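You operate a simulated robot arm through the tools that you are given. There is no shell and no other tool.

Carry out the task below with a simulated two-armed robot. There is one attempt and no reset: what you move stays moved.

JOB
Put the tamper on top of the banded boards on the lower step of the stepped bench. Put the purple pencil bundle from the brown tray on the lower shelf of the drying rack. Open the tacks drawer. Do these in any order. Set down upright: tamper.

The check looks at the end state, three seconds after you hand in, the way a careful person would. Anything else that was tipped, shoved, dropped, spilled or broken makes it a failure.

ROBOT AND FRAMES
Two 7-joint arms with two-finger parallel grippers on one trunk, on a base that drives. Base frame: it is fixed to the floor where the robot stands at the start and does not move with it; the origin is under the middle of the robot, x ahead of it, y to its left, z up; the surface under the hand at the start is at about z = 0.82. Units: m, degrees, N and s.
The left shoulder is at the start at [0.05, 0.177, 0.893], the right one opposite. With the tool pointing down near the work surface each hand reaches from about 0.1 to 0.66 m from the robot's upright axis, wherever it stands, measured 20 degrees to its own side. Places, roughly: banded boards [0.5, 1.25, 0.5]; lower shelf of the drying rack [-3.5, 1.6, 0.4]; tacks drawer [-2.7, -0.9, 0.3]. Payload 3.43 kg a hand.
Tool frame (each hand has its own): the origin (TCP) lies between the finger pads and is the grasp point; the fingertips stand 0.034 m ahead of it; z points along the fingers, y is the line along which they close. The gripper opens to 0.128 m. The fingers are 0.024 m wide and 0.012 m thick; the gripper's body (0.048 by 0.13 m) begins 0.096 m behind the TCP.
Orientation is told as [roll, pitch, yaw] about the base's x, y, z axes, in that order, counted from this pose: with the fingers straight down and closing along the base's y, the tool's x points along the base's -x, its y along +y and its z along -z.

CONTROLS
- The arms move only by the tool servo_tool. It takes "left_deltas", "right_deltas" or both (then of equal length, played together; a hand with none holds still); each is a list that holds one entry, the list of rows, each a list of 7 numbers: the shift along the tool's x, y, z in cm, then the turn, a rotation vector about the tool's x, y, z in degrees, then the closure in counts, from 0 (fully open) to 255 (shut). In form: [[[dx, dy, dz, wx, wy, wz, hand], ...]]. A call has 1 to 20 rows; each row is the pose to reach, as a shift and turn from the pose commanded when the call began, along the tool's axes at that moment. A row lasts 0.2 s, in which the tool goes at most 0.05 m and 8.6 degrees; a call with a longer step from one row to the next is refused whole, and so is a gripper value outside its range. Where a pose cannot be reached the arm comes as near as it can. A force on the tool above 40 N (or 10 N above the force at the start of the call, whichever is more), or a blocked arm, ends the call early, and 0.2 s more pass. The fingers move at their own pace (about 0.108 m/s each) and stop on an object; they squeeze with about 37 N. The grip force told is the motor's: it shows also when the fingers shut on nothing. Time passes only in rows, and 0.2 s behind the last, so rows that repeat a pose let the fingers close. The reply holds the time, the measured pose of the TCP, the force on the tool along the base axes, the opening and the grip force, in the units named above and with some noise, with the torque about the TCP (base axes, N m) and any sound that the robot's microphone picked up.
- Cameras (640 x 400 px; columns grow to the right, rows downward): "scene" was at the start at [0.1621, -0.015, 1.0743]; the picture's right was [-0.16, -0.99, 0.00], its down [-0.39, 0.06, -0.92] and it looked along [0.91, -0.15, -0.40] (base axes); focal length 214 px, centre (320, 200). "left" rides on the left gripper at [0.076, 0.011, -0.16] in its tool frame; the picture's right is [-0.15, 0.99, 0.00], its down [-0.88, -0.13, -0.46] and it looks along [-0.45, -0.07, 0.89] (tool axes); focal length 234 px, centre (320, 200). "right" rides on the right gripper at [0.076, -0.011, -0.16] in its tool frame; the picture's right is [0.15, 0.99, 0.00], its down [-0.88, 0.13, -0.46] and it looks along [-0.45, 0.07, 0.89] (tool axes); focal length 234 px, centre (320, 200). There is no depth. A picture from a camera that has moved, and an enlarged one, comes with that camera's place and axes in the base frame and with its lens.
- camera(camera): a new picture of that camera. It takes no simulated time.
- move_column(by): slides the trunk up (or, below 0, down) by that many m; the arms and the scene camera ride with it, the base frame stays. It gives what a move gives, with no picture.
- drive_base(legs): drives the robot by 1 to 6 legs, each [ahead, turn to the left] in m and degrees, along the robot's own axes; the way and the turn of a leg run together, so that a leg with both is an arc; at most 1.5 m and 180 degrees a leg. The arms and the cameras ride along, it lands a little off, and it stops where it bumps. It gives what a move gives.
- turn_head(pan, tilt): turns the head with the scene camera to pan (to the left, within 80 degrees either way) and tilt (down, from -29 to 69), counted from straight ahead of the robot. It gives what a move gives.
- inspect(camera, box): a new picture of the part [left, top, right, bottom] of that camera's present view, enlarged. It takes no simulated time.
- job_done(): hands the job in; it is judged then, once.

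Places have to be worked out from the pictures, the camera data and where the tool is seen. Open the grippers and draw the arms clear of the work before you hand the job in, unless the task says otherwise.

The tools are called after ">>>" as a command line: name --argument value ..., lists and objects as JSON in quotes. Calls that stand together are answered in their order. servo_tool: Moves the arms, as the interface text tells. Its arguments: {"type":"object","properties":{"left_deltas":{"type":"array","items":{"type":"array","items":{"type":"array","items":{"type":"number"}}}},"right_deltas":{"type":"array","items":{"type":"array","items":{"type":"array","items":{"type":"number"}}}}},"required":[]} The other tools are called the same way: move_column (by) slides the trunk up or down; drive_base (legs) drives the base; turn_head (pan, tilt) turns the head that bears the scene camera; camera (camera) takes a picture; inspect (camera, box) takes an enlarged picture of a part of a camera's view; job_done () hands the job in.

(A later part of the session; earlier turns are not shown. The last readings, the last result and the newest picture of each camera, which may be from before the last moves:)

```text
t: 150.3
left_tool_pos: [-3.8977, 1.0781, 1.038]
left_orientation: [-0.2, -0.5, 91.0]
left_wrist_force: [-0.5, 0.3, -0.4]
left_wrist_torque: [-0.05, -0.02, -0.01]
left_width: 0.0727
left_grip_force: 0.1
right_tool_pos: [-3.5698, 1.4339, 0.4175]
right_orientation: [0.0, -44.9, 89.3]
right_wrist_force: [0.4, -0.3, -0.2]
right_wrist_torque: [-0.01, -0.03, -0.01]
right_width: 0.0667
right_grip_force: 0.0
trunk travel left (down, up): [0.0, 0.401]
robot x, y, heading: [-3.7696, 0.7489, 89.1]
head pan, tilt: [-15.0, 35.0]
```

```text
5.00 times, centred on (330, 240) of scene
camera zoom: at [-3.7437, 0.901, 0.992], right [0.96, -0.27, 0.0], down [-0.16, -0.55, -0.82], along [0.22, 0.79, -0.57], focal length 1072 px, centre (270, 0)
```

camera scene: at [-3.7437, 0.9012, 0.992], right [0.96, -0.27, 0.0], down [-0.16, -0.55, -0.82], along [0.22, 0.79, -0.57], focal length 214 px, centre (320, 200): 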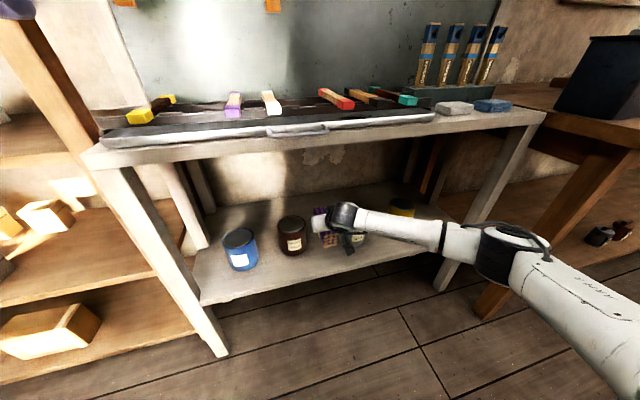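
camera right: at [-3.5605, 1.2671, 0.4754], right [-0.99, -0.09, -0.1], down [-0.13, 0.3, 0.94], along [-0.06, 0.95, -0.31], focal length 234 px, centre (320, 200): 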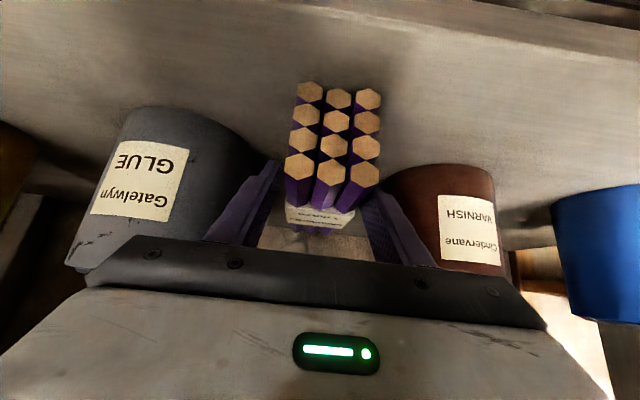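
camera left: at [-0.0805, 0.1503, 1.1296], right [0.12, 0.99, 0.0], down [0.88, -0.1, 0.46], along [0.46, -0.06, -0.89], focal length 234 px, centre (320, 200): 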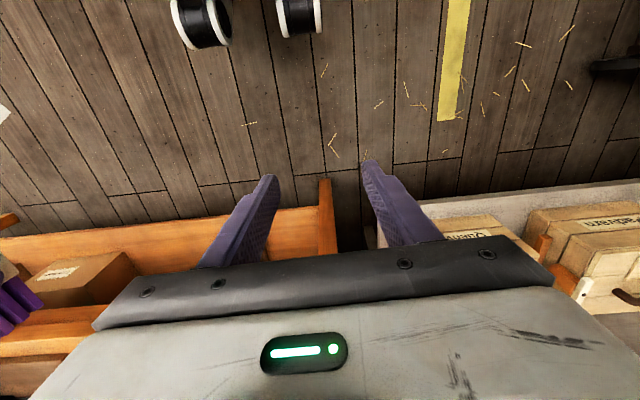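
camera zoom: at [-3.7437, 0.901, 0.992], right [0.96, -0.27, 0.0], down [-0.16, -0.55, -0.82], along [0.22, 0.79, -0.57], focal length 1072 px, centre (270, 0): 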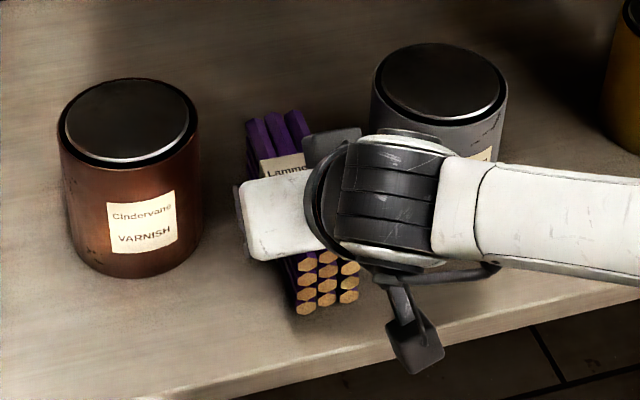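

The bundle rests freely on the shelf. I draw the hand straight back along its own axis.

>>> servo_tool --right_deltas '[[[0, 0, -2.0, 0, 0, 0, 122], [0, 0, -5.0, 0, 0, 0, 122], [0, 0, -8.5, 0, 0, 0, 122], [0, 0, -12.0, 0, 0, 0, 122], [0, 0, -16.0, 0, 0, 0, 122], [0, 0, -20.0, 0, 0, 0, 122], [0, 0, -24.0, 0, 0, 0, 122], [0, 0, -24.0, 0, 0, 0, 122]]]'

>>> camera --camera "right"

>>> camera --camera "scene"

>>> inspect --camera "scene" --box '[240, 170, 440, 300]'

```text
t: 152.1
left_tool_pos: [-3.897, 1.0775, 1.0385]
left_orientation: [-0.1, -0.4, 90.9]
left_wrist_force: [-0.4, 0.0, -0.3]
left_wrist_torque: [0.01, 0.04, 0.01]
left_width: 0.0728
left_grip_force: 0.0
right_tool_pos: [-3.5711, 1.2642, 0.5871]
right_orientation: [0.0, -44.9, 89.2]
right_wrist_force: [0.1, 0.0, -0.5]
right_wrist_torque: [0.01, 0.01, 0.0]
right_width: 0.0668
right_grip_force: 0.0
trunk travel left (down, up): [0.0, 0.401]
robot x, y, heading: [-3.768, 0.7475, 89.0]
head pan, tilt: [-15.0, 35.0]
```

```text
taken
camera right: at [-3.5629, 1.098, 0.6453], right [-0.99, -0.09, -0.1], down [-0.13, 0.3, 0.94], along [-0.06, 0.95, -0.31], focal length 234 px, centre (320, 200)
```

right: 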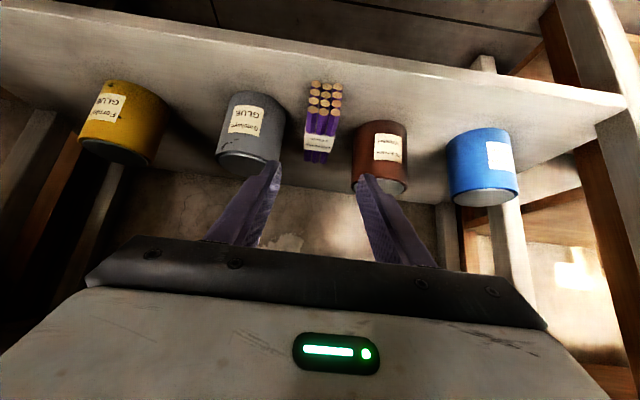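

```text
taken
camera scene: at [-3.7437, 0.901, 0.9921], right [0.96, -0.27, 0.0], down [-0.16, -0.55, -0.82], along [0.22, 0.79, -0.57], focal length 214 px, centre (320, 200)
```

scene: 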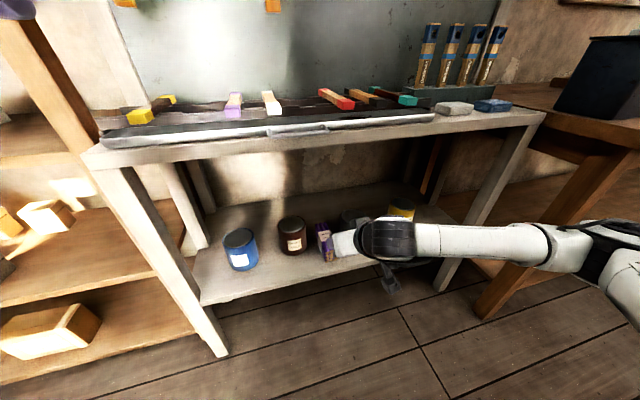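

```text
3.08 times, centred on (340, 235) of scene
camera zoom: at [-3.7437, 0.901, 0.9921], right [0.96, -0.27, 0.0], down [-0.16, -0.55, -0.82], along [0.22, 0.79, -0.57], focal length 660 px, centre (258, 92)
```

zoom: 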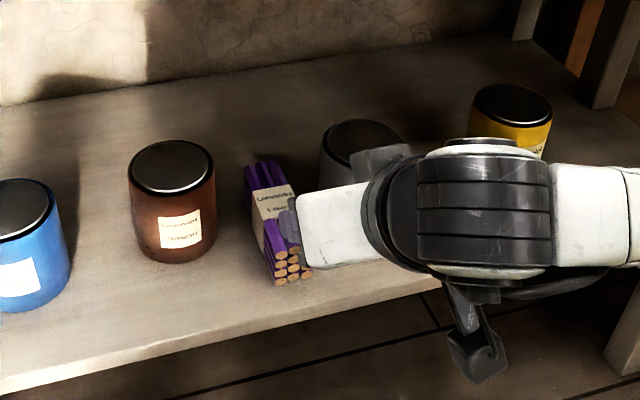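

The purple bundle lies on the lower shelf between the brown and grey pots, nothing disturbed. I now bring the right hand back and up to carrying height for the drive to the drawer cabinet.

>>> servo_tool --right_deltas '[[[2.8, 0, -2.8, 0, 0, 0, 110], [5.6, 0, -5.6, 0, 0, 0, 110], [2.8, 0, -8.4, 0, 0, 0, 110], [0, 0, -11.2, 0, 0, 0, 110], [-2.8, 0, -14.0, 0, 0, 0, 110], [-5.6, 0, -16.8, 0, 0, 0, 110], [-8.4, 0, -19.6, 0, 0, 0, 110], [-11.2, 0, -22.4, 0, 0, 0, 110], [-14.0, 0, -25.2, 0, 0, 0, 110], [-16.8, 0, -28.0, 0, 0, 0, 110], [-19.6, 0, -30.8, 0, 0, 0, 110], [-22.0, 0, -33.2, 0, 0, 0, 110], [-22.0, 0, -33.2, 0, 0, 0, 110]]]'

>>> inspect --camera "scene" --box '[180, 170, 480, 320]'

```text
t: 154.9
left_tool_pos: [-3.8971, 1.0778, 1.0392]
left_orientation: [-0.1, -0.5, 90.9]
left_wrist_force: [0.1, 0.0, -0.5]
left_wrist_torque: [-0.02, 0.02, -0.03]
left_width: 0.0729
left_grip_force: 0.0
right_tool_pos: [-3.5743, 1.185, 0.9764]
right_orientation: [0.0, -44.9, 89.3]
right_wrist_force: [-0.4, -1.1, 0.4]
right_wrist_torque: [-0.05, 0.0, 0.03]
right_width: 0.0726
right_grip_force: 0.0
trunk travel left (down, up): [0.0, 0.401]
robot x, y, heading: [-3.7718, 0.7455, 89.2]
head pan, tilt: [-15.0, 35.0]
```

```text
2.13 times, centred on (330, 245) of scene
camera zoom: at [-3.7437, 0.901, 0.9921], right [0.96, -0.27, 0.0], down [-0.16, -0.55, -0.82], along [0.22, 0.79, -0.57], focal length 458 px, centre (299, 104)
```

zoom: 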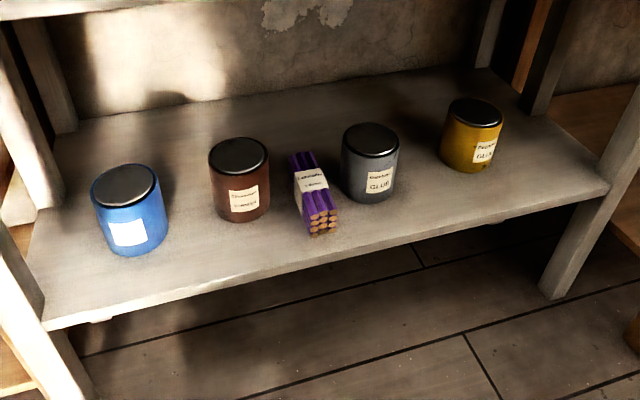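

All pots stand and the bundle lies flat. I turn right, drive back along the same line to about (-1.97, 0.62), and look at the cabinet.

>>> drive_base --legs '[[0, -93.2], [1.4, 0], [0.4, 0]]'

>>> turn_head --pan -75 --tilt 25

>>> camera --camera "scene"

```text
t: 159.1
left_tool_pos: [-3.4294, 0.8615, 1.0371]
left_orientation: [-0.1, -0.3, -1.3]
left_wrist_force: [-1.3, 0.1, 1.0]
left_wrist_torque: [0.0, 0.01, 0.0]
left_width: 0.0726
left_grip_force: 0.1
right_tool_pos: [-3.3342, 0.5396, 0.9693]
right_orientation: [-0.5, -44.0, -2.2]
right_wrist_force: [0.2, 0.6, 0.9]
right_wrist_torque: [0.02, 0.01, -0.01]
right_width: 0.0728
right_grip_force: 0.1
trunk travel left (down, up): [0.0, 0.401]
robot x, y, heading: [-3.7694, 0.7427, -2.8]
head pan, tilt: [-15.0, 35.0]
stopped in leg 1: the robot was blocked; the commanded pose is now the measured one
```

```text
t: 160.4
left_tool_pos: [-3.4295, 0.8612, 1.0377]
left_orientation: [-0.1, -0.2, -1.3]
left_wrist_force: [-1.1, -0.8, 0.5]
left_wrist_torque: [0.01, -0.03, 0.02]
left_width: 0.0729
left_grip_force: 0.1
right_tool_pos: [-3.3335, 0.5387, 0.9701]
right_orientation: [-0.5, -44.0, -2.2]
right_wrist_force: [0.7, 1.0, 0.4]
right_wrist_torque: [0.02, 0.0, -0.01]
right_width: 0.073
right_grip_force: 0.1
trunk travel left (down, up): [0.0, 0.401]
robot x, y, heading: [-3.7683, 0.7459, -3.2]
head pan, tilt: [-75.0, 25.0]
```

```text
taken
camera scene: at [-3.6759, 0.6533, 1.0074], right [-0.98, -0.21, 0.0], down [-0.09, 0.41, -0.91], along [0.19, -0.89, -0.42], focal length 214 px, centre (320, 200)
```

scene: 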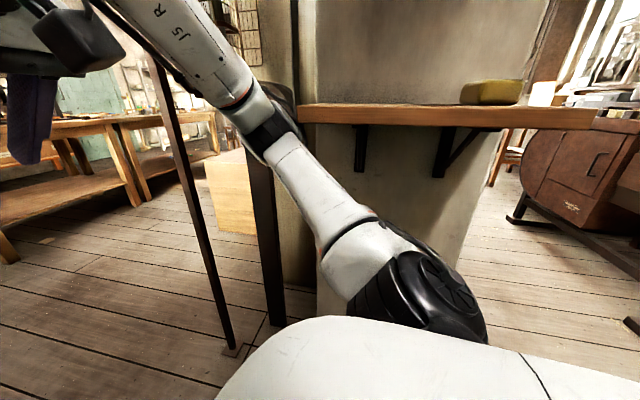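

The right arm was pressed slightly from its right side, so its elbow met the fixed machine wall near the end of that turn. I turn back the way I came (left), to heading ≈176, and then reverse along the line I drove in on.

>>> drive_base --legs '[[0, 30]]'

>>> camera --camera "scene"

```text
t: 162.3
left_tool_pos: [-3.534, 1.0147, 1.0384]
left_orientation: [-0.1, -0.5, 28.7]
left_wrist_force: [0.0, -0.7, 0.3]
left_wrist_torque: [0.0, 0.03, 0.01]
left_width: 0.0731
left_grip_force: 0.0
right_tool_pos: [-3.2895, 0.7832, 0.9719]
right_orientation: [-0.5, -44.4, 27.8]
right_wrist_force: [-0.3, 0.4, -0.1]
right_wrist_torque: [0.02, 0.02, -0.01]
right_width: 0.073
right_grip_force: 0.2
trunk travel left (down, up): [0.0, 0.401]
robot x, y, heading: [-3.7676, 0.7444, 27.4]
head pan, tilt: [-75.0, 25.0]
```

```text
taken
camera scene: at [-3.6436, 0.7103, 1.0078], right [-0.74, -0.67, 0.0], down [-0.28, 0.31, -0.91], along [0.61, -0.67, -0.42], focal length 214 px, centre (320, 200)
```

scene: 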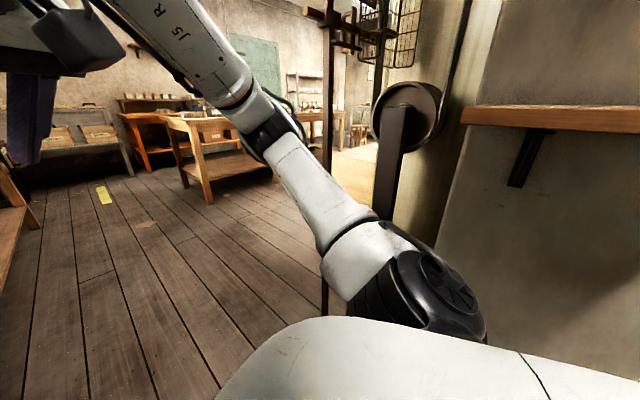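

The machine's post, roller and plank look undisturbed. I turn on to heading ≈176 and reverse 1.8 m along the earlier line.

>>> drive_base --legs '[[0, 75], [0, 73.6]]'

>>> drive_base --legs '[[-0.9, 0], [-0.9, 0]]'

```text
t: 169.1
left_tool_pos: [-4.1078, 0.6399, 1.0383]
left_orientation: [-0.1, -0.4, 177.3]
left_wrist_force: [0.3, -0.1, -0.3]
left_wrist_torque: [-0.01, 0.01, -0.02]
left_width: 0.0731
left_grip_force: 0.0
right_tool_pos: [-4.1952, 0.9654, 0.9723]
right_orientation: [-0.5, -44.5, 176.3]
right_wrist_force: [-0.4, 0.0, -0.2]
right_wrist_torque: [0.03, -0.02, 0.01]
right_width: 0.0728
right_grip_force: 0.0
trunk travel left (down, up): [0.0, 0.401]
robot x, y, heading: [-3.7665, 0.7457, 175.9]
head pan, tilt: [-75.0, 25.0]
```

```text
t: 178.1
left_tool_pos: [-2.3363, 0.4928, 1.0385]
left_orientation: [0.0, -0.3, 176.6]
left_wrist_force: [-0.1, 0.1, 0.0]
left_wrist_torque: [0.01, 0.02, 0.02]
left_width: 0.0728
left_grip_force: 0.1
right_tool_pos: [-2.42, 0.818, 0.9725]
right_orientation: [-0.4, -44.4, 175.8]
right_wrist_force: [0.0, 0.1, 0.0]
right_wrist_torque: [0.02, 0.03, -0.01]
right_width: 0.0729
right_grip_force: 0.0
trunk travel left (down, up): [0.0, 0.401]
robot x, y, heading: [-1.992, 0.5993, 175.1]
head pan, tilt: [-75.0, 25.0]
```

I am at (-1.99, 0.60). I turn left to face -y and look at the cabinet.

>>> drive_base --legs '[[0, 95]]'

>>> turn_head --pan -15 --tilt 25

>>> camera --camera "scene"

>>> turn_head --pan 25 --tilt 20

>>> camera --camera "scene"

```text
t: 182.5
left_tool_pos: [-1.8616, 0.2655, 1.0381]
left_orientation: [0.0, -0.5, -88.1]
left_wrist_force: [-0.9, 0.3, -0.5]
left_wrist_torque: [0.02, 0.01, -0.01]
left_width: 0.0725
left_grip_force: 0.0
right_tool_pos: [-2.1786, 0.1512, 0.9709]
right_orientation: [-0.4, -44.4, -89.0]
right_wrist_force: [0.0, 0.6, -0.4]
right_wrist_torque: [0.0, -0.01, 0.0]
right_width: 0.0727
right_grip_force: 0.1
trunk travel left (down, up): [0.0, 0.401]
robot x, y, heading: [-1.9964, 0.5963, -89.7]
head pan, tilt: [-75.0, 25.0]
```

```text
t: 183.8
left_tool_pos: [-1.8628, 0.2644, 1.039]
left_orientation: [0.1, -0.4, -88.1]
left_wrist_force: [0.7, -0.3, 0.0]
left_wrist_torque: [0.01, 0.01, 0.0]
left_width: 0.0729
left_grip_force: 0.1
right_tool_pos: [-2.1787, 0.1517, 0.9721]
right_orientation: [-0.5, -44.4, -89.2]
right_wrist_force: [0.2, 0.8, 0.3]
right_wrist_torque: [-0.01, 0.03, -0.04]
right_width: 0.0727
right_grip_force: 0.1
trunk travel left (down, up): [0.0, 0.401]
robot x, y, heading: [-1.9972, 0.5957, -89.8]
head pan, tilt: [-15.0, 25.0]
```

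```text
taken
camera scene: at [-2.0179, 0.4354, 1.0078], right [-0.97, 0.26, 0.0], down [0.11, 0.41, -0.91], along [-0.23, -0.88, -0.42], focal length 214 px, centre (320, 200)
```

scene: 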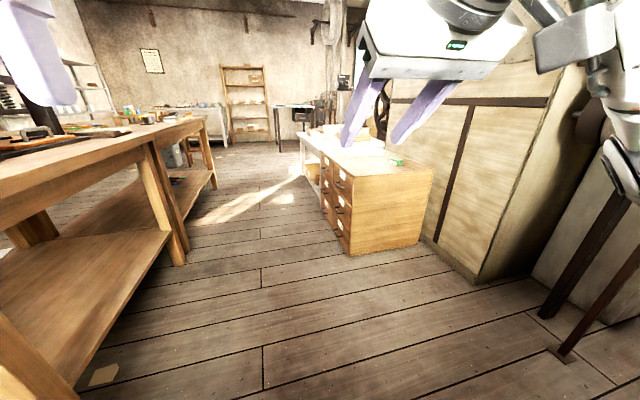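

```text
t: 184.9
left_tool_pos: [-1.863, 0.2647, 1.0378]
left_orientation: [0.1, -0.3, -88.1]
left_wrist_force: [0.1, 0.1, 0.1]
left_wrist_torque: [0.01, -0.01, -0.01]
left_width: 0.0732
left_grip_force: 0.1
right_tool_pos: [-2.1803, 0.1514, 0.9722]
right_orientation: [-0.4, -44.3, -88.9]
right_wrist_force: [-0.9, 0.2, -0.2]
right_wrist_torque: [-0.02, 0.03, -0.02]
right_width: 0.0726
right_grip_force: 0.0
trunk travel left (down, up): [0.0, 0.401]
robot x, y, heading: [-1.9998, 0.5938, -89.6]
head pan, tilt: [25.0, 20.0]
```

```text
taken
camera scene: at [-1.9547, 0.4403, 1.0159], right [-0.9, -0.43, 0.0], down [-0.15, 0.31, -0.94], along [0.4, -0.85, -0.34], focal length 214 px, centre (320, 200)
```

scene: 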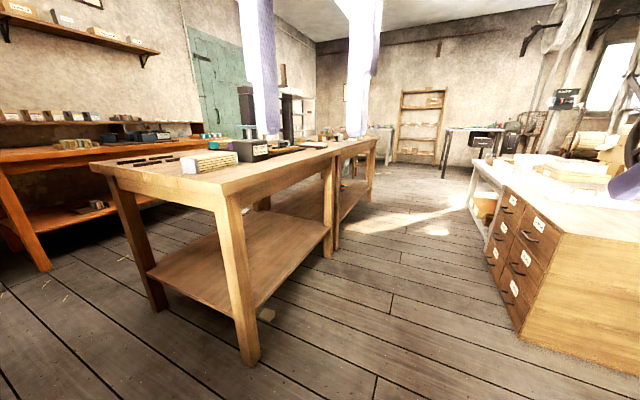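

The tables look undisturbed. The corridor between the table legs (x≈-1.39) and the cabinet face (x≈-2.54) is about 1.1 m wide. I drive down its middle 1.3 m and then look at the drawers.

>>> drive_base --legs '[[0.9, 0]]'

>>> turn_head --pan -45 --tilt 40

>>> camera --camera "scene"

>>> inspect --camera "scene" --box '[160, 120, 360, 300]'

```text
t: 189.7
left_tool_pos: [-1.8673, -0.6432, 1.0383]
left_orientation: [0.0, -0.4, -88.7]
left_wrist_force: [-0.2, 0.1, -0.2]
left_wrist_torque: [0.05, 0.0, 0.03]
left_width: 0.0728
left_grip_force: 0.0
right_tool_pos: [-2.1865, -0.7532, 0.9733]
right_orientation: [-0.3, -44.3, -89.7]
right_wrist_force: [0.3, -0.2, 0.7]
right_wrist_torque: [0.02, 0.05, 0.01]
right_width: 0.0727
right_grip_force: 0.1
trunk travel left (down, up): [0.0, 0.401]
robot x, y, heading: [-1.9937, -0.3129, -90.3]
head pan, tilt: [25.0, 20.0]
```

```text
t: 191.1
left_tool_pos: [-1.8674, -0.6435, 1.0383]
left_orientation: [0.0, -0.5, -88.8]
left_wrist_force: [0.9, -0.4, 0.5]
left_wrist_torque: [0.02, 0.02, 0.0]
left_width: 0.0727
left_grip_force: 0.0
right_tool_pos: [-2.1846, -0.7535, 0.9728]
right_orientation: [-0.4, -44.3, -89.7]
right_wrist_force: [0.2, -0.9, 0.3]
right_wrist_torque: [0.02, -0.03, 0.0]
right_width: 0.073
right_grip_force: 0.1
trunk travel left (down, up): [0.0, 0.401]
robot x, y, heading: [-1.9951, -0.3115, -90.4]
head pan, tilt: [-45.0, 40.0]
```

```text
taken
camera scene: at [-2.057, -0.4416, 0.9845], right [-0.7, 0.71, 0.0], down [0.46, 0.45, -0.77], along [-0.55, -0.54, -0.64], focal length 214 px, centre (320, 200)
```

scene: 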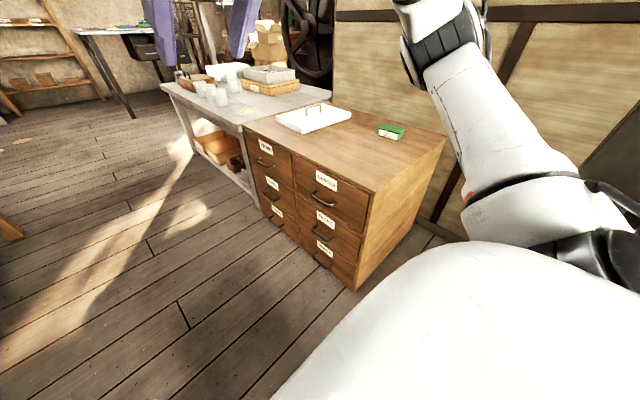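

```text
2.22 times, centred on (260, 210) of scene
camera zoom: at [-2.057, -0.4416, 0.9845], right [-0.7, 0.71, 0.0], down [0.46, 0.45, -0.77], along [-0.55, -0.54, -0.64], focal length 477 px, centre (453, 178)
```

zoom: 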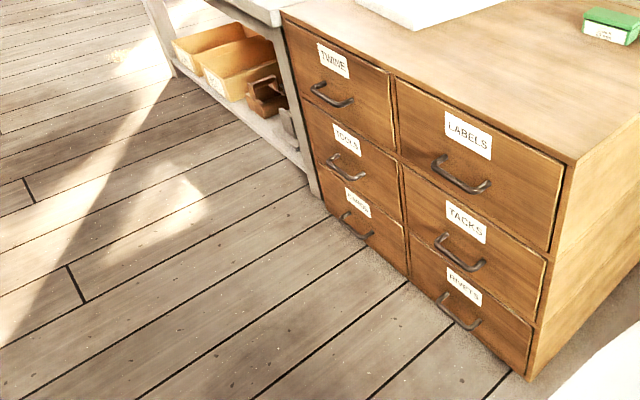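

The TACKS drawer is the middle one in the near column. I enlarge its handle.

>>> inspect --camera "scene" --box '[285, 185, 365, 255]'

```text
5.71 times, centred on (325, 220) of scene
camera zoom: at [-2.057, -0.4416, 0.9845], right [-0.7, 0.71, 0.0], down [0.46, 0.45, -0.77], along [-0.55, -0.54, -0.64], focal length 1226 px, centre (291, 86)
```

zoom: 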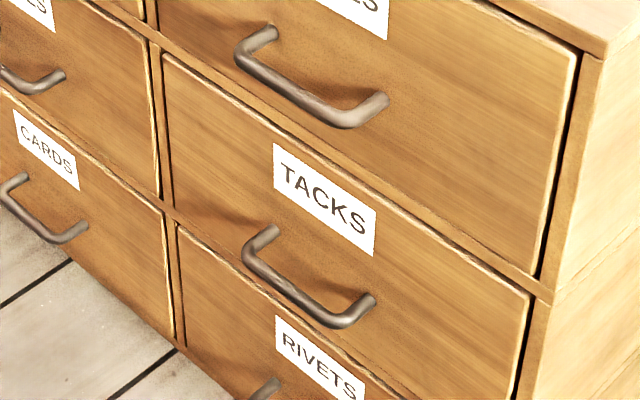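

The TACKS handle is a bow: bar at about x=-2.490, z=0.278, from y≈-0.915 to -0.818, 33 mm in front of the face (x≈-2.523). I drive to y≈-1.07, turn to face the cabinet, and back off a little.

>>> drive_base --legs '[[0.755, 0], [0, -89.6], [-0.12, 0]]'

>>> turn_head --pan -15 --tilt 45

>>> camera --camera "scene"

```text
t: 199.7
left_tool_pos: [-2.2132, -1.1922, 1.0371]
left_orientation: [0.0, -0.4, -177.0]
left_wrist_force: [0.1, -0.4, 0.0]
left_wrist_torque: [0.02, 0.04, 0.0]
left_width: 0.0727
left_grip_force: 0.0
right_tool_pos: [-2.3322, -0.8765, 0.9728]
right_orientation: [-0.4, -44.4, -177.9]
right_wrist_force: [0.0, -0.1, 0.1]
right_wrist_torque: [-0.01, 0.0, -0.01]
right_width: 0.0728
right_grip_force: 0.0
trunk travel left (down, up): [0.0, 0.401]
robot x, y, heading: [-1.8883, -1.051, -178.5]
head pan, tilt: [-45.0, 40.0]
```

```text
t: 200.7
left_tool_pos: [-2.2118, -1.1919, 1.0375]
left_orientation: [0.0, -0.4, -177.0]
left_wrist_force: [-0.3, -0.1, 0.3]
left_wrist_torque: [-0.04, -0.01, 0.0]
left_width: 0.0727
left_grip_force: 0.1
right_tool_pos: [-2.3319, -0.877, 0.9726]
right_orientation: [-0.4, -44.4, -178.0]
right_wrist_force: [0.1, -0.2, -0.1]
right_wrist_torque: [0.01, -0.01, 0.01]
right_width: 0.0732
right_grip_force: 0.0
trunk travel left (down, up): [0.0, 0.401]
robot x, y, heading: [-1.883, -1.0555, -178.8]
head pan, tilt: [-15.0, 45.0]
```

```text
taken
camera scene: at [-2.0335, -1.0354, 0.9772], right [0.24, 0.97, 0.0], down [0.69, -0.17, -0.71], along [-0.69, 0.17, -0.71], focal length 214 px, centre (320, 200)
```

scene: 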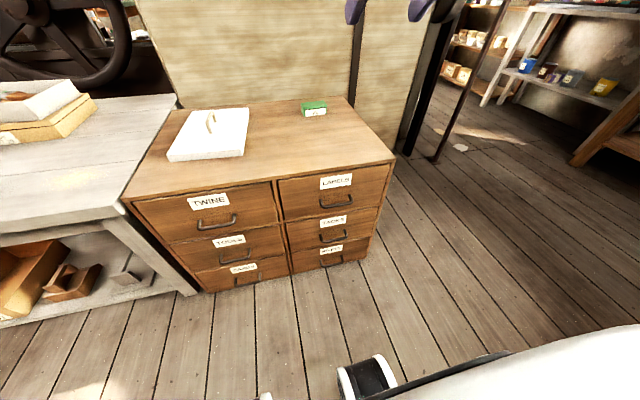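

The handle is now ahead-right below the right hand. I first roll the right hand 90° about its axis, here in free space, so that the fingers close in the vertical plane.

>>> servo_tool --right_deltas '[[[0, 0, 0, 0, 0, 8.2, 110], [0, 0, 0, 0, 0, 16.4, 110], [0, 0, 0, 0, 0, 24.6, 110], [0, 0, 0, 0, 0, 32.8, 110], [0, 0, 0, 0, 0, 41, 110], [0, 0, 0, 0, 0, 49.2, 110], [0, 0, 0, 0, 0, 57.4, 110], [0, 0, 0, 0, 0, 65.6, 110], [0, 0, 0, 0, 0, 73.8, 110], [0, 0, 0, 0, 0, 82, 110], [0, 0, 0, 0, 0, 90, 110], [0, 0, 0, 0, 0, 90, 110]]]'

>>> camera --camera "right"

```text
t: 203.3
left_tool_pos: [-2.213, -1.1929, 1.0382]
left_orientation: [0.0, -0.4, -176.9]
left_wrist_force: [-0.4, -0.2, -0.1]
left_wrist_torque: [-0.01, -0.01, 0.0]
left_width: 0.0727
left_grip_force: 0.0
right_tool_pos: [-2.3325, -0.8781, 0.9725]
right_orientation: [44.4, -0.2, 91.7]
right_wrist_force: [-0.3, -0.7, 0.3]
right_wrist_torque: [0.0, -0.01, 0.03]
right_width: 0.0728
right_grip_force: 0.0
trunk travel left (down, up): [0.0, 0.401]
robot x, y, heading: [-1.8885, -1.0517, -178.7]
head pan, tilt: [-15.0, 45.0]
```

```text
taken
camera right: at [-2.2114, -0.9501, 1.0765], right [-0.7, -0.17, 0.69], down [0.2, 0.89, 0.42], along [-0.68, 0.43, -0.59], focal length 234 px, centre (320, 200)
```

right: 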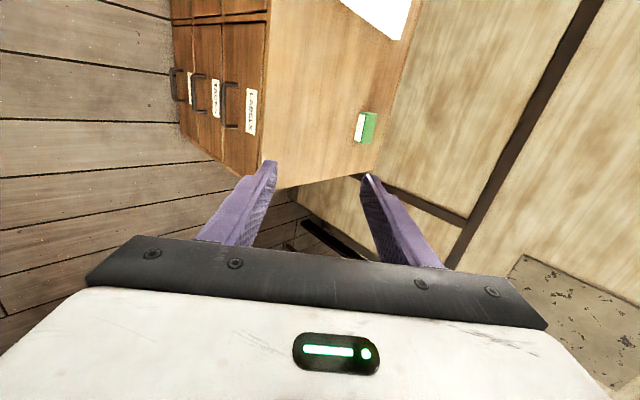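

The roll works. I lower the hand straight down in front of the drawers to z≈0.45 with the fingers narrowed, then look at the handle with the hand camera.

>>> servo_tool --right_deltas '[[[-0.1, -3.0, 3.15, 0, 0, 0, 150], [-0.2, -6.0, 6.3, 0, 0, 0, 180], [-0.3, -9.0, 9.45, 0, 0, 0, 190], [-0.4, -12.0, 12.6, 0, 0, 0, 190], [-0.5, -15.0, 15.75, 0, 0, 0, 190], [-0.6, -18.0, 18.9, 0, 0, 0, 190], [-0.7, -21.0, 22.05, 0, 0, 0, 190], [-0.8, -24.0, 25.2, 0, 0, 0, 190], [-0.9, -27.0, 28.35, 0, 0, 0, 190], [-1.0, -30.0, 31.5, 0, 0, 0, 190], [-1.1, -33.0, 34.7, 0, 0, 0, 190], [-1.1, -36.0, 37.85, 0, 0, 0, 190], [-1.1, -36.0, 37.85, 0, 0, 0, 190]]]'

>>> camera --camera "right"

>>> camera --camera "scene"

```text
t: 206.1
left_tool_pos: [-2.2124, -1.1921, 1.0382]
left_orientation: [-0.1, -0.4, -177.1]
left_wrist_force: [0.5, 0.0, -0.2]
left_wrist_torque: [-0.01, 0.02, 0.0]
left_width: 0.0725
left_grip_force: 0.1
right_tool_pos: [-2.3387, -0.8652, 0.5171]
right_orientation: [44.4, -0.4, 91.8]
right_wrist_force: [0.1, -0.5, 0.3]
right_wrist_torque: [0.01, 0.03, -0.03]
right_width: 0.0326
right_grip_force: 0.0
right hand out of reach, approached as far as the arm can: row 11, 12, 13
trunk travel left (down, up): [0.0, 0.401]
robot x, y, heading: [-1.8827, -1.0514, -178.4]
head pan, tilt: [-15.0, 45.0]
```

```text
taken
camera right: at [-2.2168, -0.9373, 0.6213], right [-0.7, -0.17, 0.69], down [0.2, 0.88, 0.42], along [-0.68, 0.43, -0.59], focal length 234 px, centre (320, 200)
```

right: 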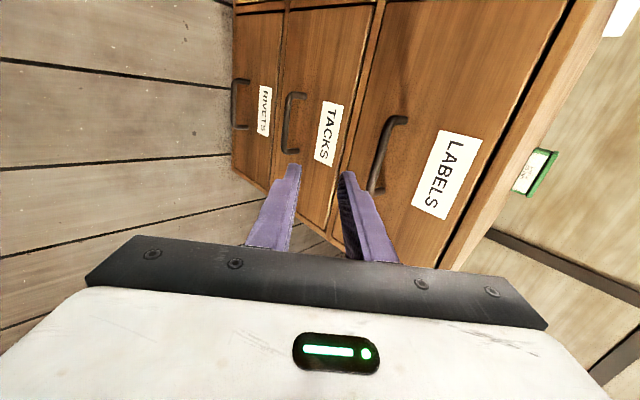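

```text
taken
camera scene: at [-2.0335, -1.0354, 0.9772], right [0.24, 0.97, 0.0], down [0.69, -0.17, -0.71], along [-0.69, 0.17, -0.71], focal length 214 px, centre (320, 200)
```

scene: 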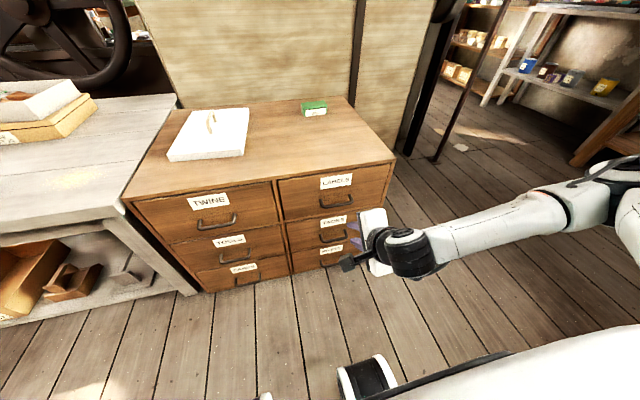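

It reached (-2.339, -0.865, 0.517), a bit high for this nearness; going further along the tool axis should be reachable. I enlarge the handle view to refine its place.

>>> inspect --camera "right" --box '[220, 60, 420, 200]'

>>> inspect --camera "scene" --box '[270, 160, 430, 290]'

```text
2.86 times, centred on (320, 130) of right
camera zoom: at [-2.2168, -0.9373, 0.6213], right [-0.7, -0.17, 0.69], down [0.2, 0.88, 0.42], along [-0.68, 0.43, -0.59], focal length 669 px, centre (320, 400)
```

zoom: 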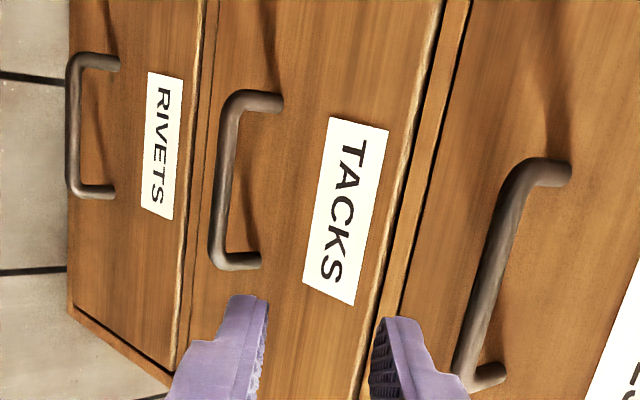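

```text
3.08 times, centred on (350, 225) of scene
camera zoom: at [-2.0335, -1.0354, 0.9772], right [0.24, 0.97, 0.0], down [0.69, -0.17, -0.71], along [-0.69, 0.17, -0.71], focal length 660 px, centre (228, 123)
```

zoom: 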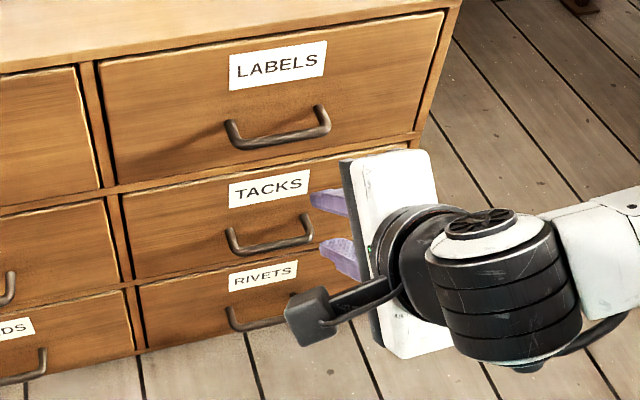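

Both views agree on the bar at (-2.490, -0.868, 0.278). I try to move to a pre-grasp point 10 cm short of it along the tool axis, still well clear of the face.

>>> servo_tool --right_deltas '[[[0, -1.5, 3.8, 0, 0, 0, 190], [-0.1, -3.0, 7.6, 0, 0, 0, 190], [-0.1, -4.5, 11.4, 0, 0, 0, 190], [-0.1, -6.2, 15.4, 0, 0, 0, 190], [-0.1, -6.2, 15.4, 0, 0, 0, 190]]]'

>>> camera --camera "scene"

```text
t: 207.3
left_tool_pos: [-2.2114, -1.1911, 1.0379]
left_orientation: [0.0, -0.4, -176.9]
left_wrist_force: [0.1, -0.1, -0.3]
left_wrist_torque: [-0.01, -0.02, -0.02]
left_width: 0.0727
left_grip_force: 0.0
right_tool_pos: [-2.4243, -0.8921, 0.3796]
right_orientation: [42.9, -1.2, 90.9]
right_wrist_force: [-0.2, 0.2, -0.3]
right_wrist_torque: [0.0, 0.03, -0.01]
right_width: 0.0326
right_grip_force: 0.1
right hand out of reach, approached as far as the arm can: row 1, 2, 3, 4, 5
trunk travel left (down, up): [0.0, 0.401]
robot x, y, heading: [-1.8856, -1.0523, -178.4]
head pan, tilt: [-15.0, 45.0]
```

```text
taken
camera scene: at [-2.0336, -1.0354, 0.9772], right [0.24, 0.97, 0.0], down [0.69, -0.17, -0.71], along [-0.69, 0.17, -0.71], focal length 214 px, centre (320, 200)
```

scene: 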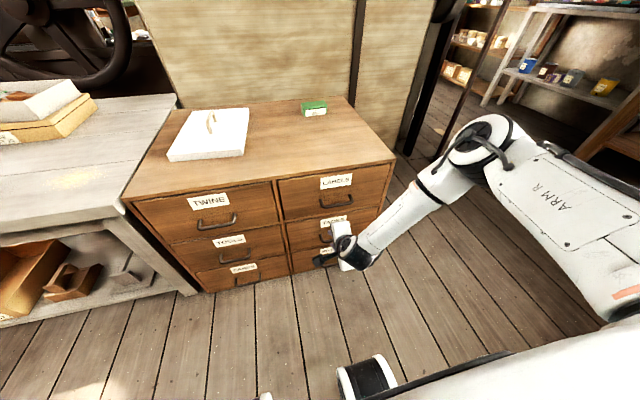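

At this low, near spot the 45° pitch is out of reach. A steeper pitch (~65°) should work nearer in, so I draw the hand back up, steepen it by 18°, and check.

>>> servo_tool --right_deltas '[[[0, 1.2, -3.8, 0, 0, 0, 190], [0, 2.4, -7.6, 3, 0, 0, 190], [0, 3.6, -11.4, 8, 0, 0, 190], [0.5, 4.8, -15.2, 13, 0, 0, 190], [1.0, 6.2, -19.1, 18, 0, 0, 190], [1.0, 6.2, -19.1, 18, 0, 0, 190]]]'

>>> camera --camera "right"

```text
t: 208.7
left_tool_pos: [-2.2119, -1.1928, 1.0382]
left_orientation: [0.0, -0.5, -177.0]
left_wrist_force: [-0.3, 0.0, 0.7]
left_wrist_torque: [-0.04, -0.03, -0.01]
left_width: 0.0727
left_grip_force: 0.0
right_tool_pos: [-2.3334, -0.9002, 0.5618]
right_orientation: [26.4, -0.3, 91.8]
right_wrist_force: [-0.5, 0.2, -0.1]
right_wrist_torque: [-0.01, 0.01, 0.03]
right_width: 0.0326
right_grip_force: 0.0
right hand out of reach, approached as far as the arm can: row 1
trunk travel left (down, up): [0.0, 0.401]
robot x, y, heading: [-1.8867, -1.0553, -178.5]
head pan, tilt: [-15.0, 45.0]
```

```text
taken
camera right: at [-2.2514, -0.9732, 0.6977], right [-0.88, -0.18, 0.44], down [0.06, 0.88, 0.47], along [-0.47, 0.44, -0.77], focal length 234 px, centre (320, 200)
```

right: 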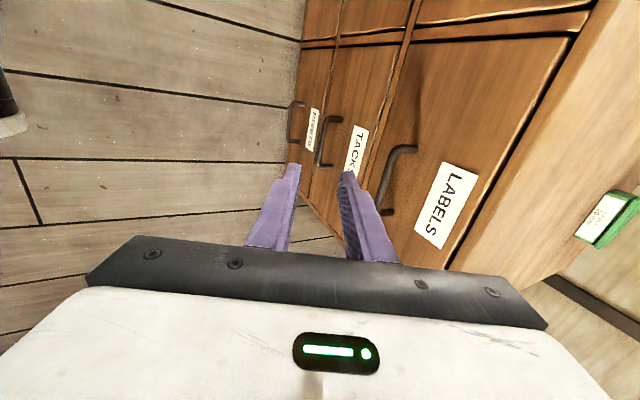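

Now at 63.6° pitch. I test lowering straight down by 20 cm here, clear of the face, and shift to y≈-0.868.

>>> servo_tool --right_deltas '[[[-0.8, -1.78, 3.58, 0, 0, 0, 190], [-1.6, -3.56, 7.16, 0, 0, 0, 190], [-2.4, -5.34, 10.75, 0, 0, 0, 190], [-3.2, -7.1, 14.33, 0, 0, 0, 190], [-3.2, -8.89, 17.91, 0, 0, 0, 190], [-3.2, -8.89, 17.91, 0, 0, 0, 190]]]'

>>> camera --camera "scene"

>>> camera --camera "right"

```text
t: 210.1
left_tool_pos: [-2.2119, -1.1926, 1.0381]
left_orientation: [0.1, -0.5, -177.1]
left_wrist_force: [0.5, -0.9, 0.2]
left_wrist_torque: [0.03, 0.0, 0.02]
left_width: 0.0729
left_grip_force: 0.1
right_tool_pos: [-2.3325, -0.8676, 0.3588]
right_orientation: [26.4, -0.3, 91.8]
right_wrist_force: [-0.7, 0.1, -0.9]
right_wrist_torque: [0.03, -0.02, -0.04]
right_width: 0.0326
right_grip_force: 0.0
trunk travel left (down, up): [0.0, 0.401]
robot x, y, heading: [-1.8851, -1.05, -178.6]
head pan, tilt: [-15.0, 45.0]
```

```text
taken
camera scene: at [-2.0335, -1.0354, 0.9772], right [0.24, 0.97, 0.0], down [0.69, -0.17, -0.71], along [-0.69, 0.17, -0.71], focal length 214 px, centre (320, 200)
```

scene: 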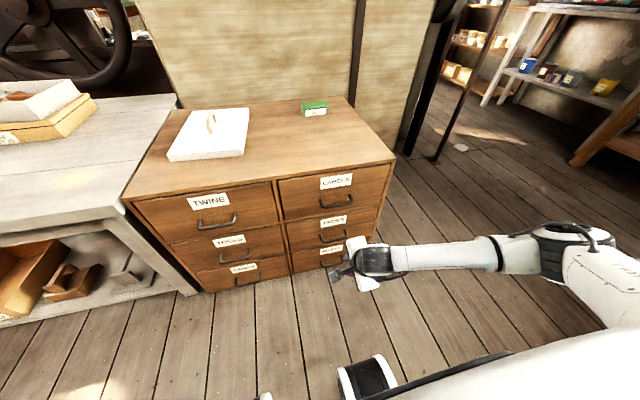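

```text
taken
camera right: at [-2.2505, -0.9414, 0.4952], right [-0.88, -0.18, 0.44], down [0.06, 0.88, 0.47], along [-0.47, 0.44, -0.77], focal length 234 px, centre (320, 200)
```

right: 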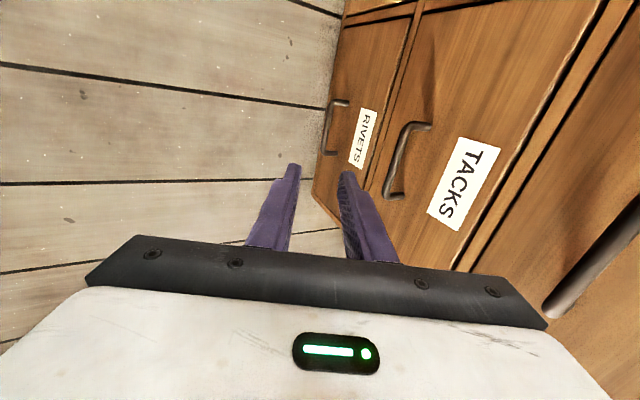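

The steeper pitch reaches easily. I enlarge the handle from this nearer view for a last measurement.

>>> inspect --camera "right" --box '[280, 90, 480, 230]'

```text
2.86 times, centred on (380, 160) of right
camera zoom: at [-2.2505, -0.9414, 0.4952], right [-0.88, -0.18, 0.44], down [0.06, 0.88, 0.47], along [-0.47, 0.44, -0.77], focal length 669 px, centre (149, 314)
```

zoom: 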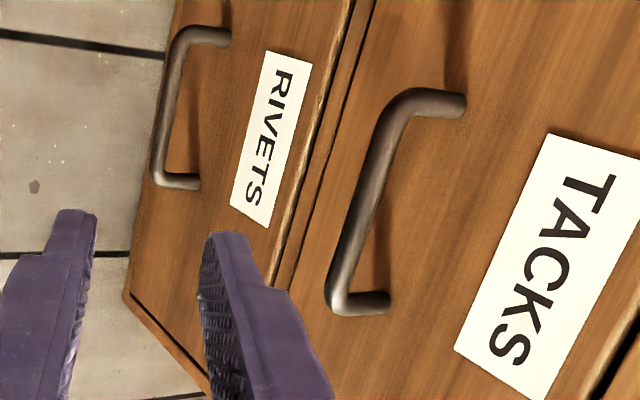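

Confirmed again: bar at (-2.490, -0.868, 0.278). I move to a pre-grasp 6 cm short of the final pose along the tool axis.

>>> servo_tool --right_deltas '[[[-0.1, 3.3, 2.0, 0, 0, 0, 190], [-0.2, 6.6, 4.0, 0, 0, 0, 190], [-0.33, 10.03, 6.04, 0, 0, 0, 190], [-0.33, 10.03, 6.04, 0, 0, 0, 190]]]'

>>> camera --camera "right"

>>> inspect --camera "scene" --box '[270, 160, 430, 290]'

```text
t: 211.1
left_tool_pos: [-2.212, -1.1923, 1.0376]
left_orientation: [0.0, -0.4, -176.9]
left_wrist_force: [0.3, 0.2, 1.2]
left_wrist_torque: [-0.01, -0.01, -0.01]
left_width: 0.0726
left_grip_force: 0.0
right_tool_pos: [-2.4503, -0.8682, 0.3514]
right_orientation: [26.4, -0.3, 91.8]
right_wrist_force: [0.4, -0.7, -0.3]
right_wrist_torque: [0.0, -0.01, -0.01]
right_width: 0.0328
right_grip_force: 0.0
trunk travel left (down, up): [0.0, 0.401]
robot x, y, heading: [-1.8844, -1.0512, -178.5]
head pan, tilt: [-15.0, 45.0]
```

```text
taken
camera right: at [-2.367, -0.9415, 0.4864], right [-0.88, -0.18, 0.44], down [0.06, 0.88, 0.47], along [-0.47, 0.44, -0.77], focal length 234 px, centre (320, 200)
```

right: 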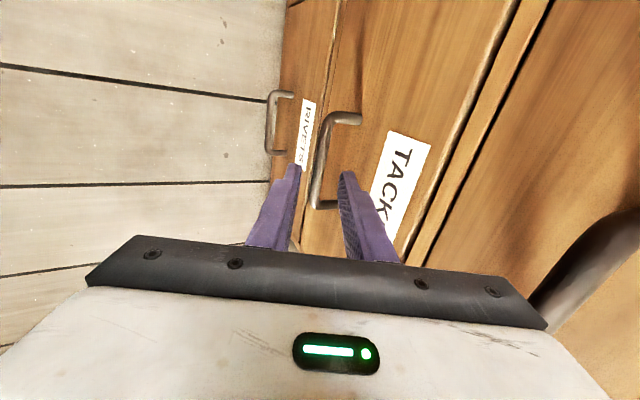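

```text
3.08 times, centred on (350, 225) of scene
camera zoom: at [-2.0335, -1.0355, 0.9772], right [0.24, 0.97, 0.0], down [0.69, -0.17, -0.71], along [-0.69, 0.17, -0.71], focal length 660 px, centre (228, 123)
```

zoom: 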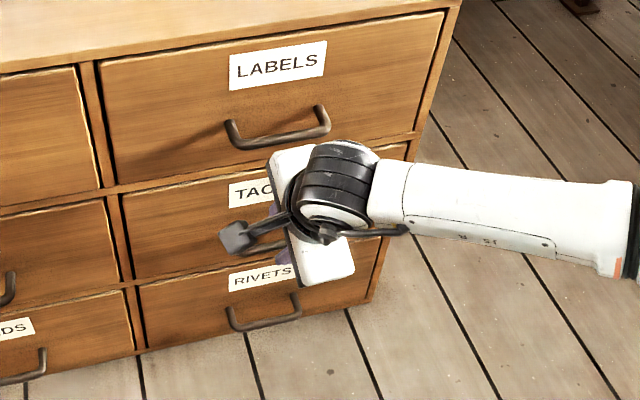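

The bar lies between the fingertips' lines (about 2–3 mm toward the inner finger). I advance 6.1 cm slowly with a 2 mm outward bias.

>>> servo_tool --right_deltas '[[[0, -0.2, 1.5, 0, 0, 0, 190], [0, -0.2, 3.0, 0, 0, 0, 190], [0, -0.2, 4.5, 0, 0, 0, 190], [0, -0.2, 5.5, 0, 0, 0, 190], [0, -0.2, 6.1, 0, 0, 0, 190], [0, -0.2, 6.1, 0, 0, 0, 190]]]'

>>> camera --camera "right"

>>> inspect --camera "right" --box '[240, 100, 440, 260]'

```text
t: 212.5
left_tool_pos: [-2.2131, -1.1918, 1.0374]
left_orientation: [0.0, -0.3, -176.9]
left_wrist_force: [-0.2, 0.1, 0.7]
left_wrist_torque: [0.02, -0.03, -0.01]
left_width: 0.0725
left_grip_force: 0.0
right_tool_pos: [-2.4765, -0.868, 0.2947]
right_orientation: [26.4, -0.3, 91.9]
right_wrist_force: [0.0, 0.4, 0.5]
right_wrist_torque: [-0.01, -0.03, 0.0]
right_width: 0.0326
right_grip_force: 0.2
trunk travel left (down, up): [0.0, 0.401]
robot x, y, heading: [-1.8869, -1.0528, -178.7]
head pan, tilt: [-15.0, 45.0]
```

```text
taken
camera right: at [-2.3924, -0.9412, 0.431], right [-0.88, -0.18, 0.44], down [0.06, 0.88, 0.47], along [-0.47, 0.44, -0.77], focal length 234 px, centre (320, 200)
```

right: 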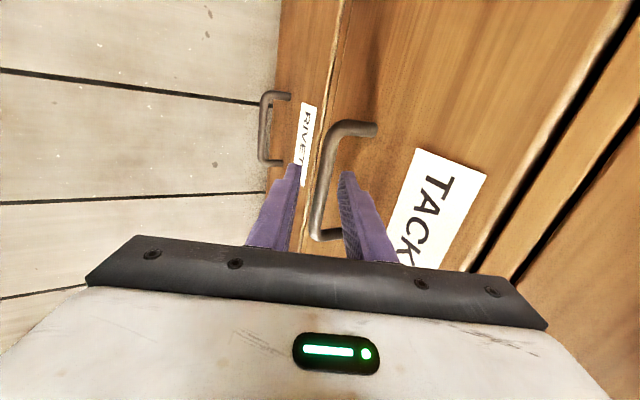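

```text
2.50 times, centred on (340, 180) of right
camera zoom: at [-2.3924, -0.9412, 0.431], right [-0.88, -0.18, 0.44], down [0.06, 0.88, 0.47], along [-0.47, 0.44, -0.77], focal length 585 px, centre (270, 250)
```

zoom: 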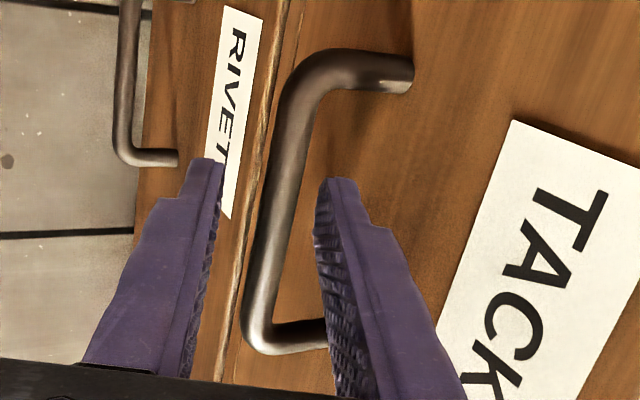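

No contact forces; the bar is between the two fingers, the inner finger behind it. I close the gripper.

>>> servo_tool --right_deltas '[[[0, 0, 0, 0, 0, 0, 215], [0, 0, 0, 0, 0, 0, 240], [0, 0, 0, 0, 0, 0, 255], [0, 0, 0, 0, 0, 0, 255]]]'

>>> inspect --camera "right" --box '[240, 100, 440, 260]'

```text
t: 213.5
left_tool_pos: [-2.212, -1.1926, 1.0386]
left_orientation: [0.0, -0.4, -177.0]
left_wrist_force: [-0.3, 0.1, 0.1]
left_wrist_torque: [-0.01, -0.02, 0.01]
left_width: 0.0728
left_grip_force: 0.0
right_tool_pos: [-2.4755, -0.8681, 0.2966]
right_orientation: [26.5, -0.2, 91.8]
right_wrist_force: [-0.1, -0.7, 6.1]
right_wrist_torque: [-0.54, 0.0, -1.06]
right_width: 0.0117
right_grip_force: 45.1
trunk travel left (down, up): [0.0, 0.401]
robot x, y, heading: [-1.8861, -1.0508, -178.7]
head pan, tilt: [-15.0, 45.0]
```

```text
2.50 times, centred on (340, 180) of right
camera zoom: at [-2.3929, -0.9412, 0.4322], right [-0.88, -0.17, 0.44], down [0.06, 0.88, 0.47], along [-0.47, 0.44, -0.77], focal length 585 px, centre (270, 250)
```

zoom: 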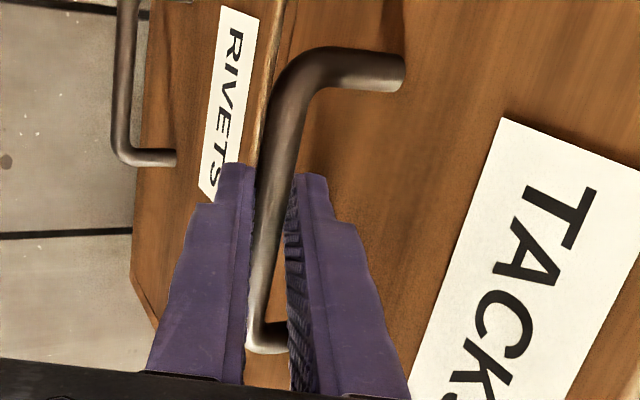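

Gripped on the bar (11.7 mm). I pull the drawer out along +x, first 6 cm.

>>> servo_tool --right_deltas '[[[0.03, -0.9, -0.45, 0, 0, 0, 255], [0.06, -1.8, -0.9, 0, 0, 0, 255], [0.1, -2.7, -1.33, 0, 0, 0, 255], [0.13, -3.6, -1.78, 0, 0, 0, 255], [0.16, -4.5, -2.22, 0, 0, 0, 255], [0.19, -5.4, -2.67, 0, 0, 0, 255], [0.19, -5.4, -2.67, 0, 0, 0, 255]]]'

>>> camera --camera "scene"

>>> camera --camera "right"

```text
t: 215.1
left_tool_pos: [-2.2124, -1.192, 1.0381]
left_orientation: [0.1, -0.5, -176.9]
left_wrist_force: [-0.4, -0.5, 0.3]
left_wrist_torque: [0.0, 0.02, -0.01]
left_width: 0.0728
left_grip_force: 0.0
right_tool_pos: [-2.4156, -0.8669, 0.2957]
right_orientation: [26.3, -0.2, 91.8]
right_wrist_force: [1.3, -2.9, 3.9]
right_wrist_torque: [0.18, 0.02, -1.27]
right_width: 0.0118
right_grip_force: 45.1
trunk travel left (down, up): [0.0, 0.401]
robot x, y, heading: [-1.885, -1.0536, -178.6]
head pan, tilt: [-15.0, 45.0]
```

```text
taken
camera scene: at [-2.0332, -1.0356, 0.9773], right [0.24, 0.97, 0.0], down [0.69, -0.17, -0.71], along [-0.69, 0.17, -0.71], focal length 214 px, centre (320, 200)
```

scene: 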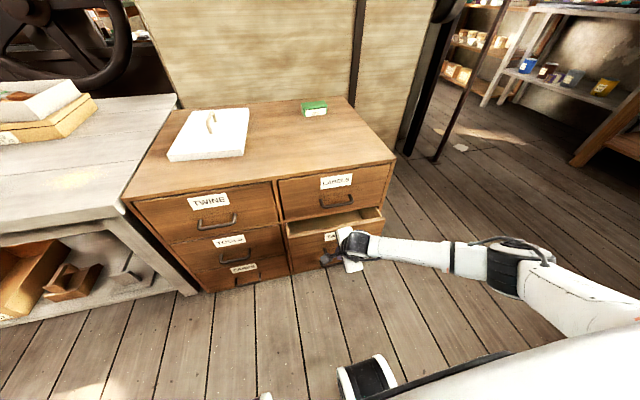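

```text
taken
camera right: at [-2.3318, -0.9413, 0.4323], right [-0.88, -0.18, 0.44], down [0.06, 0.88, 0.47], along [-0.47, 0.44, -0.77], focal length 234 px, centre (320, 200)
```

right: 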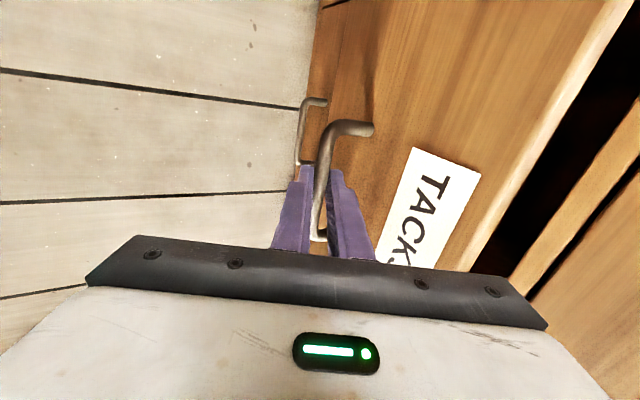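

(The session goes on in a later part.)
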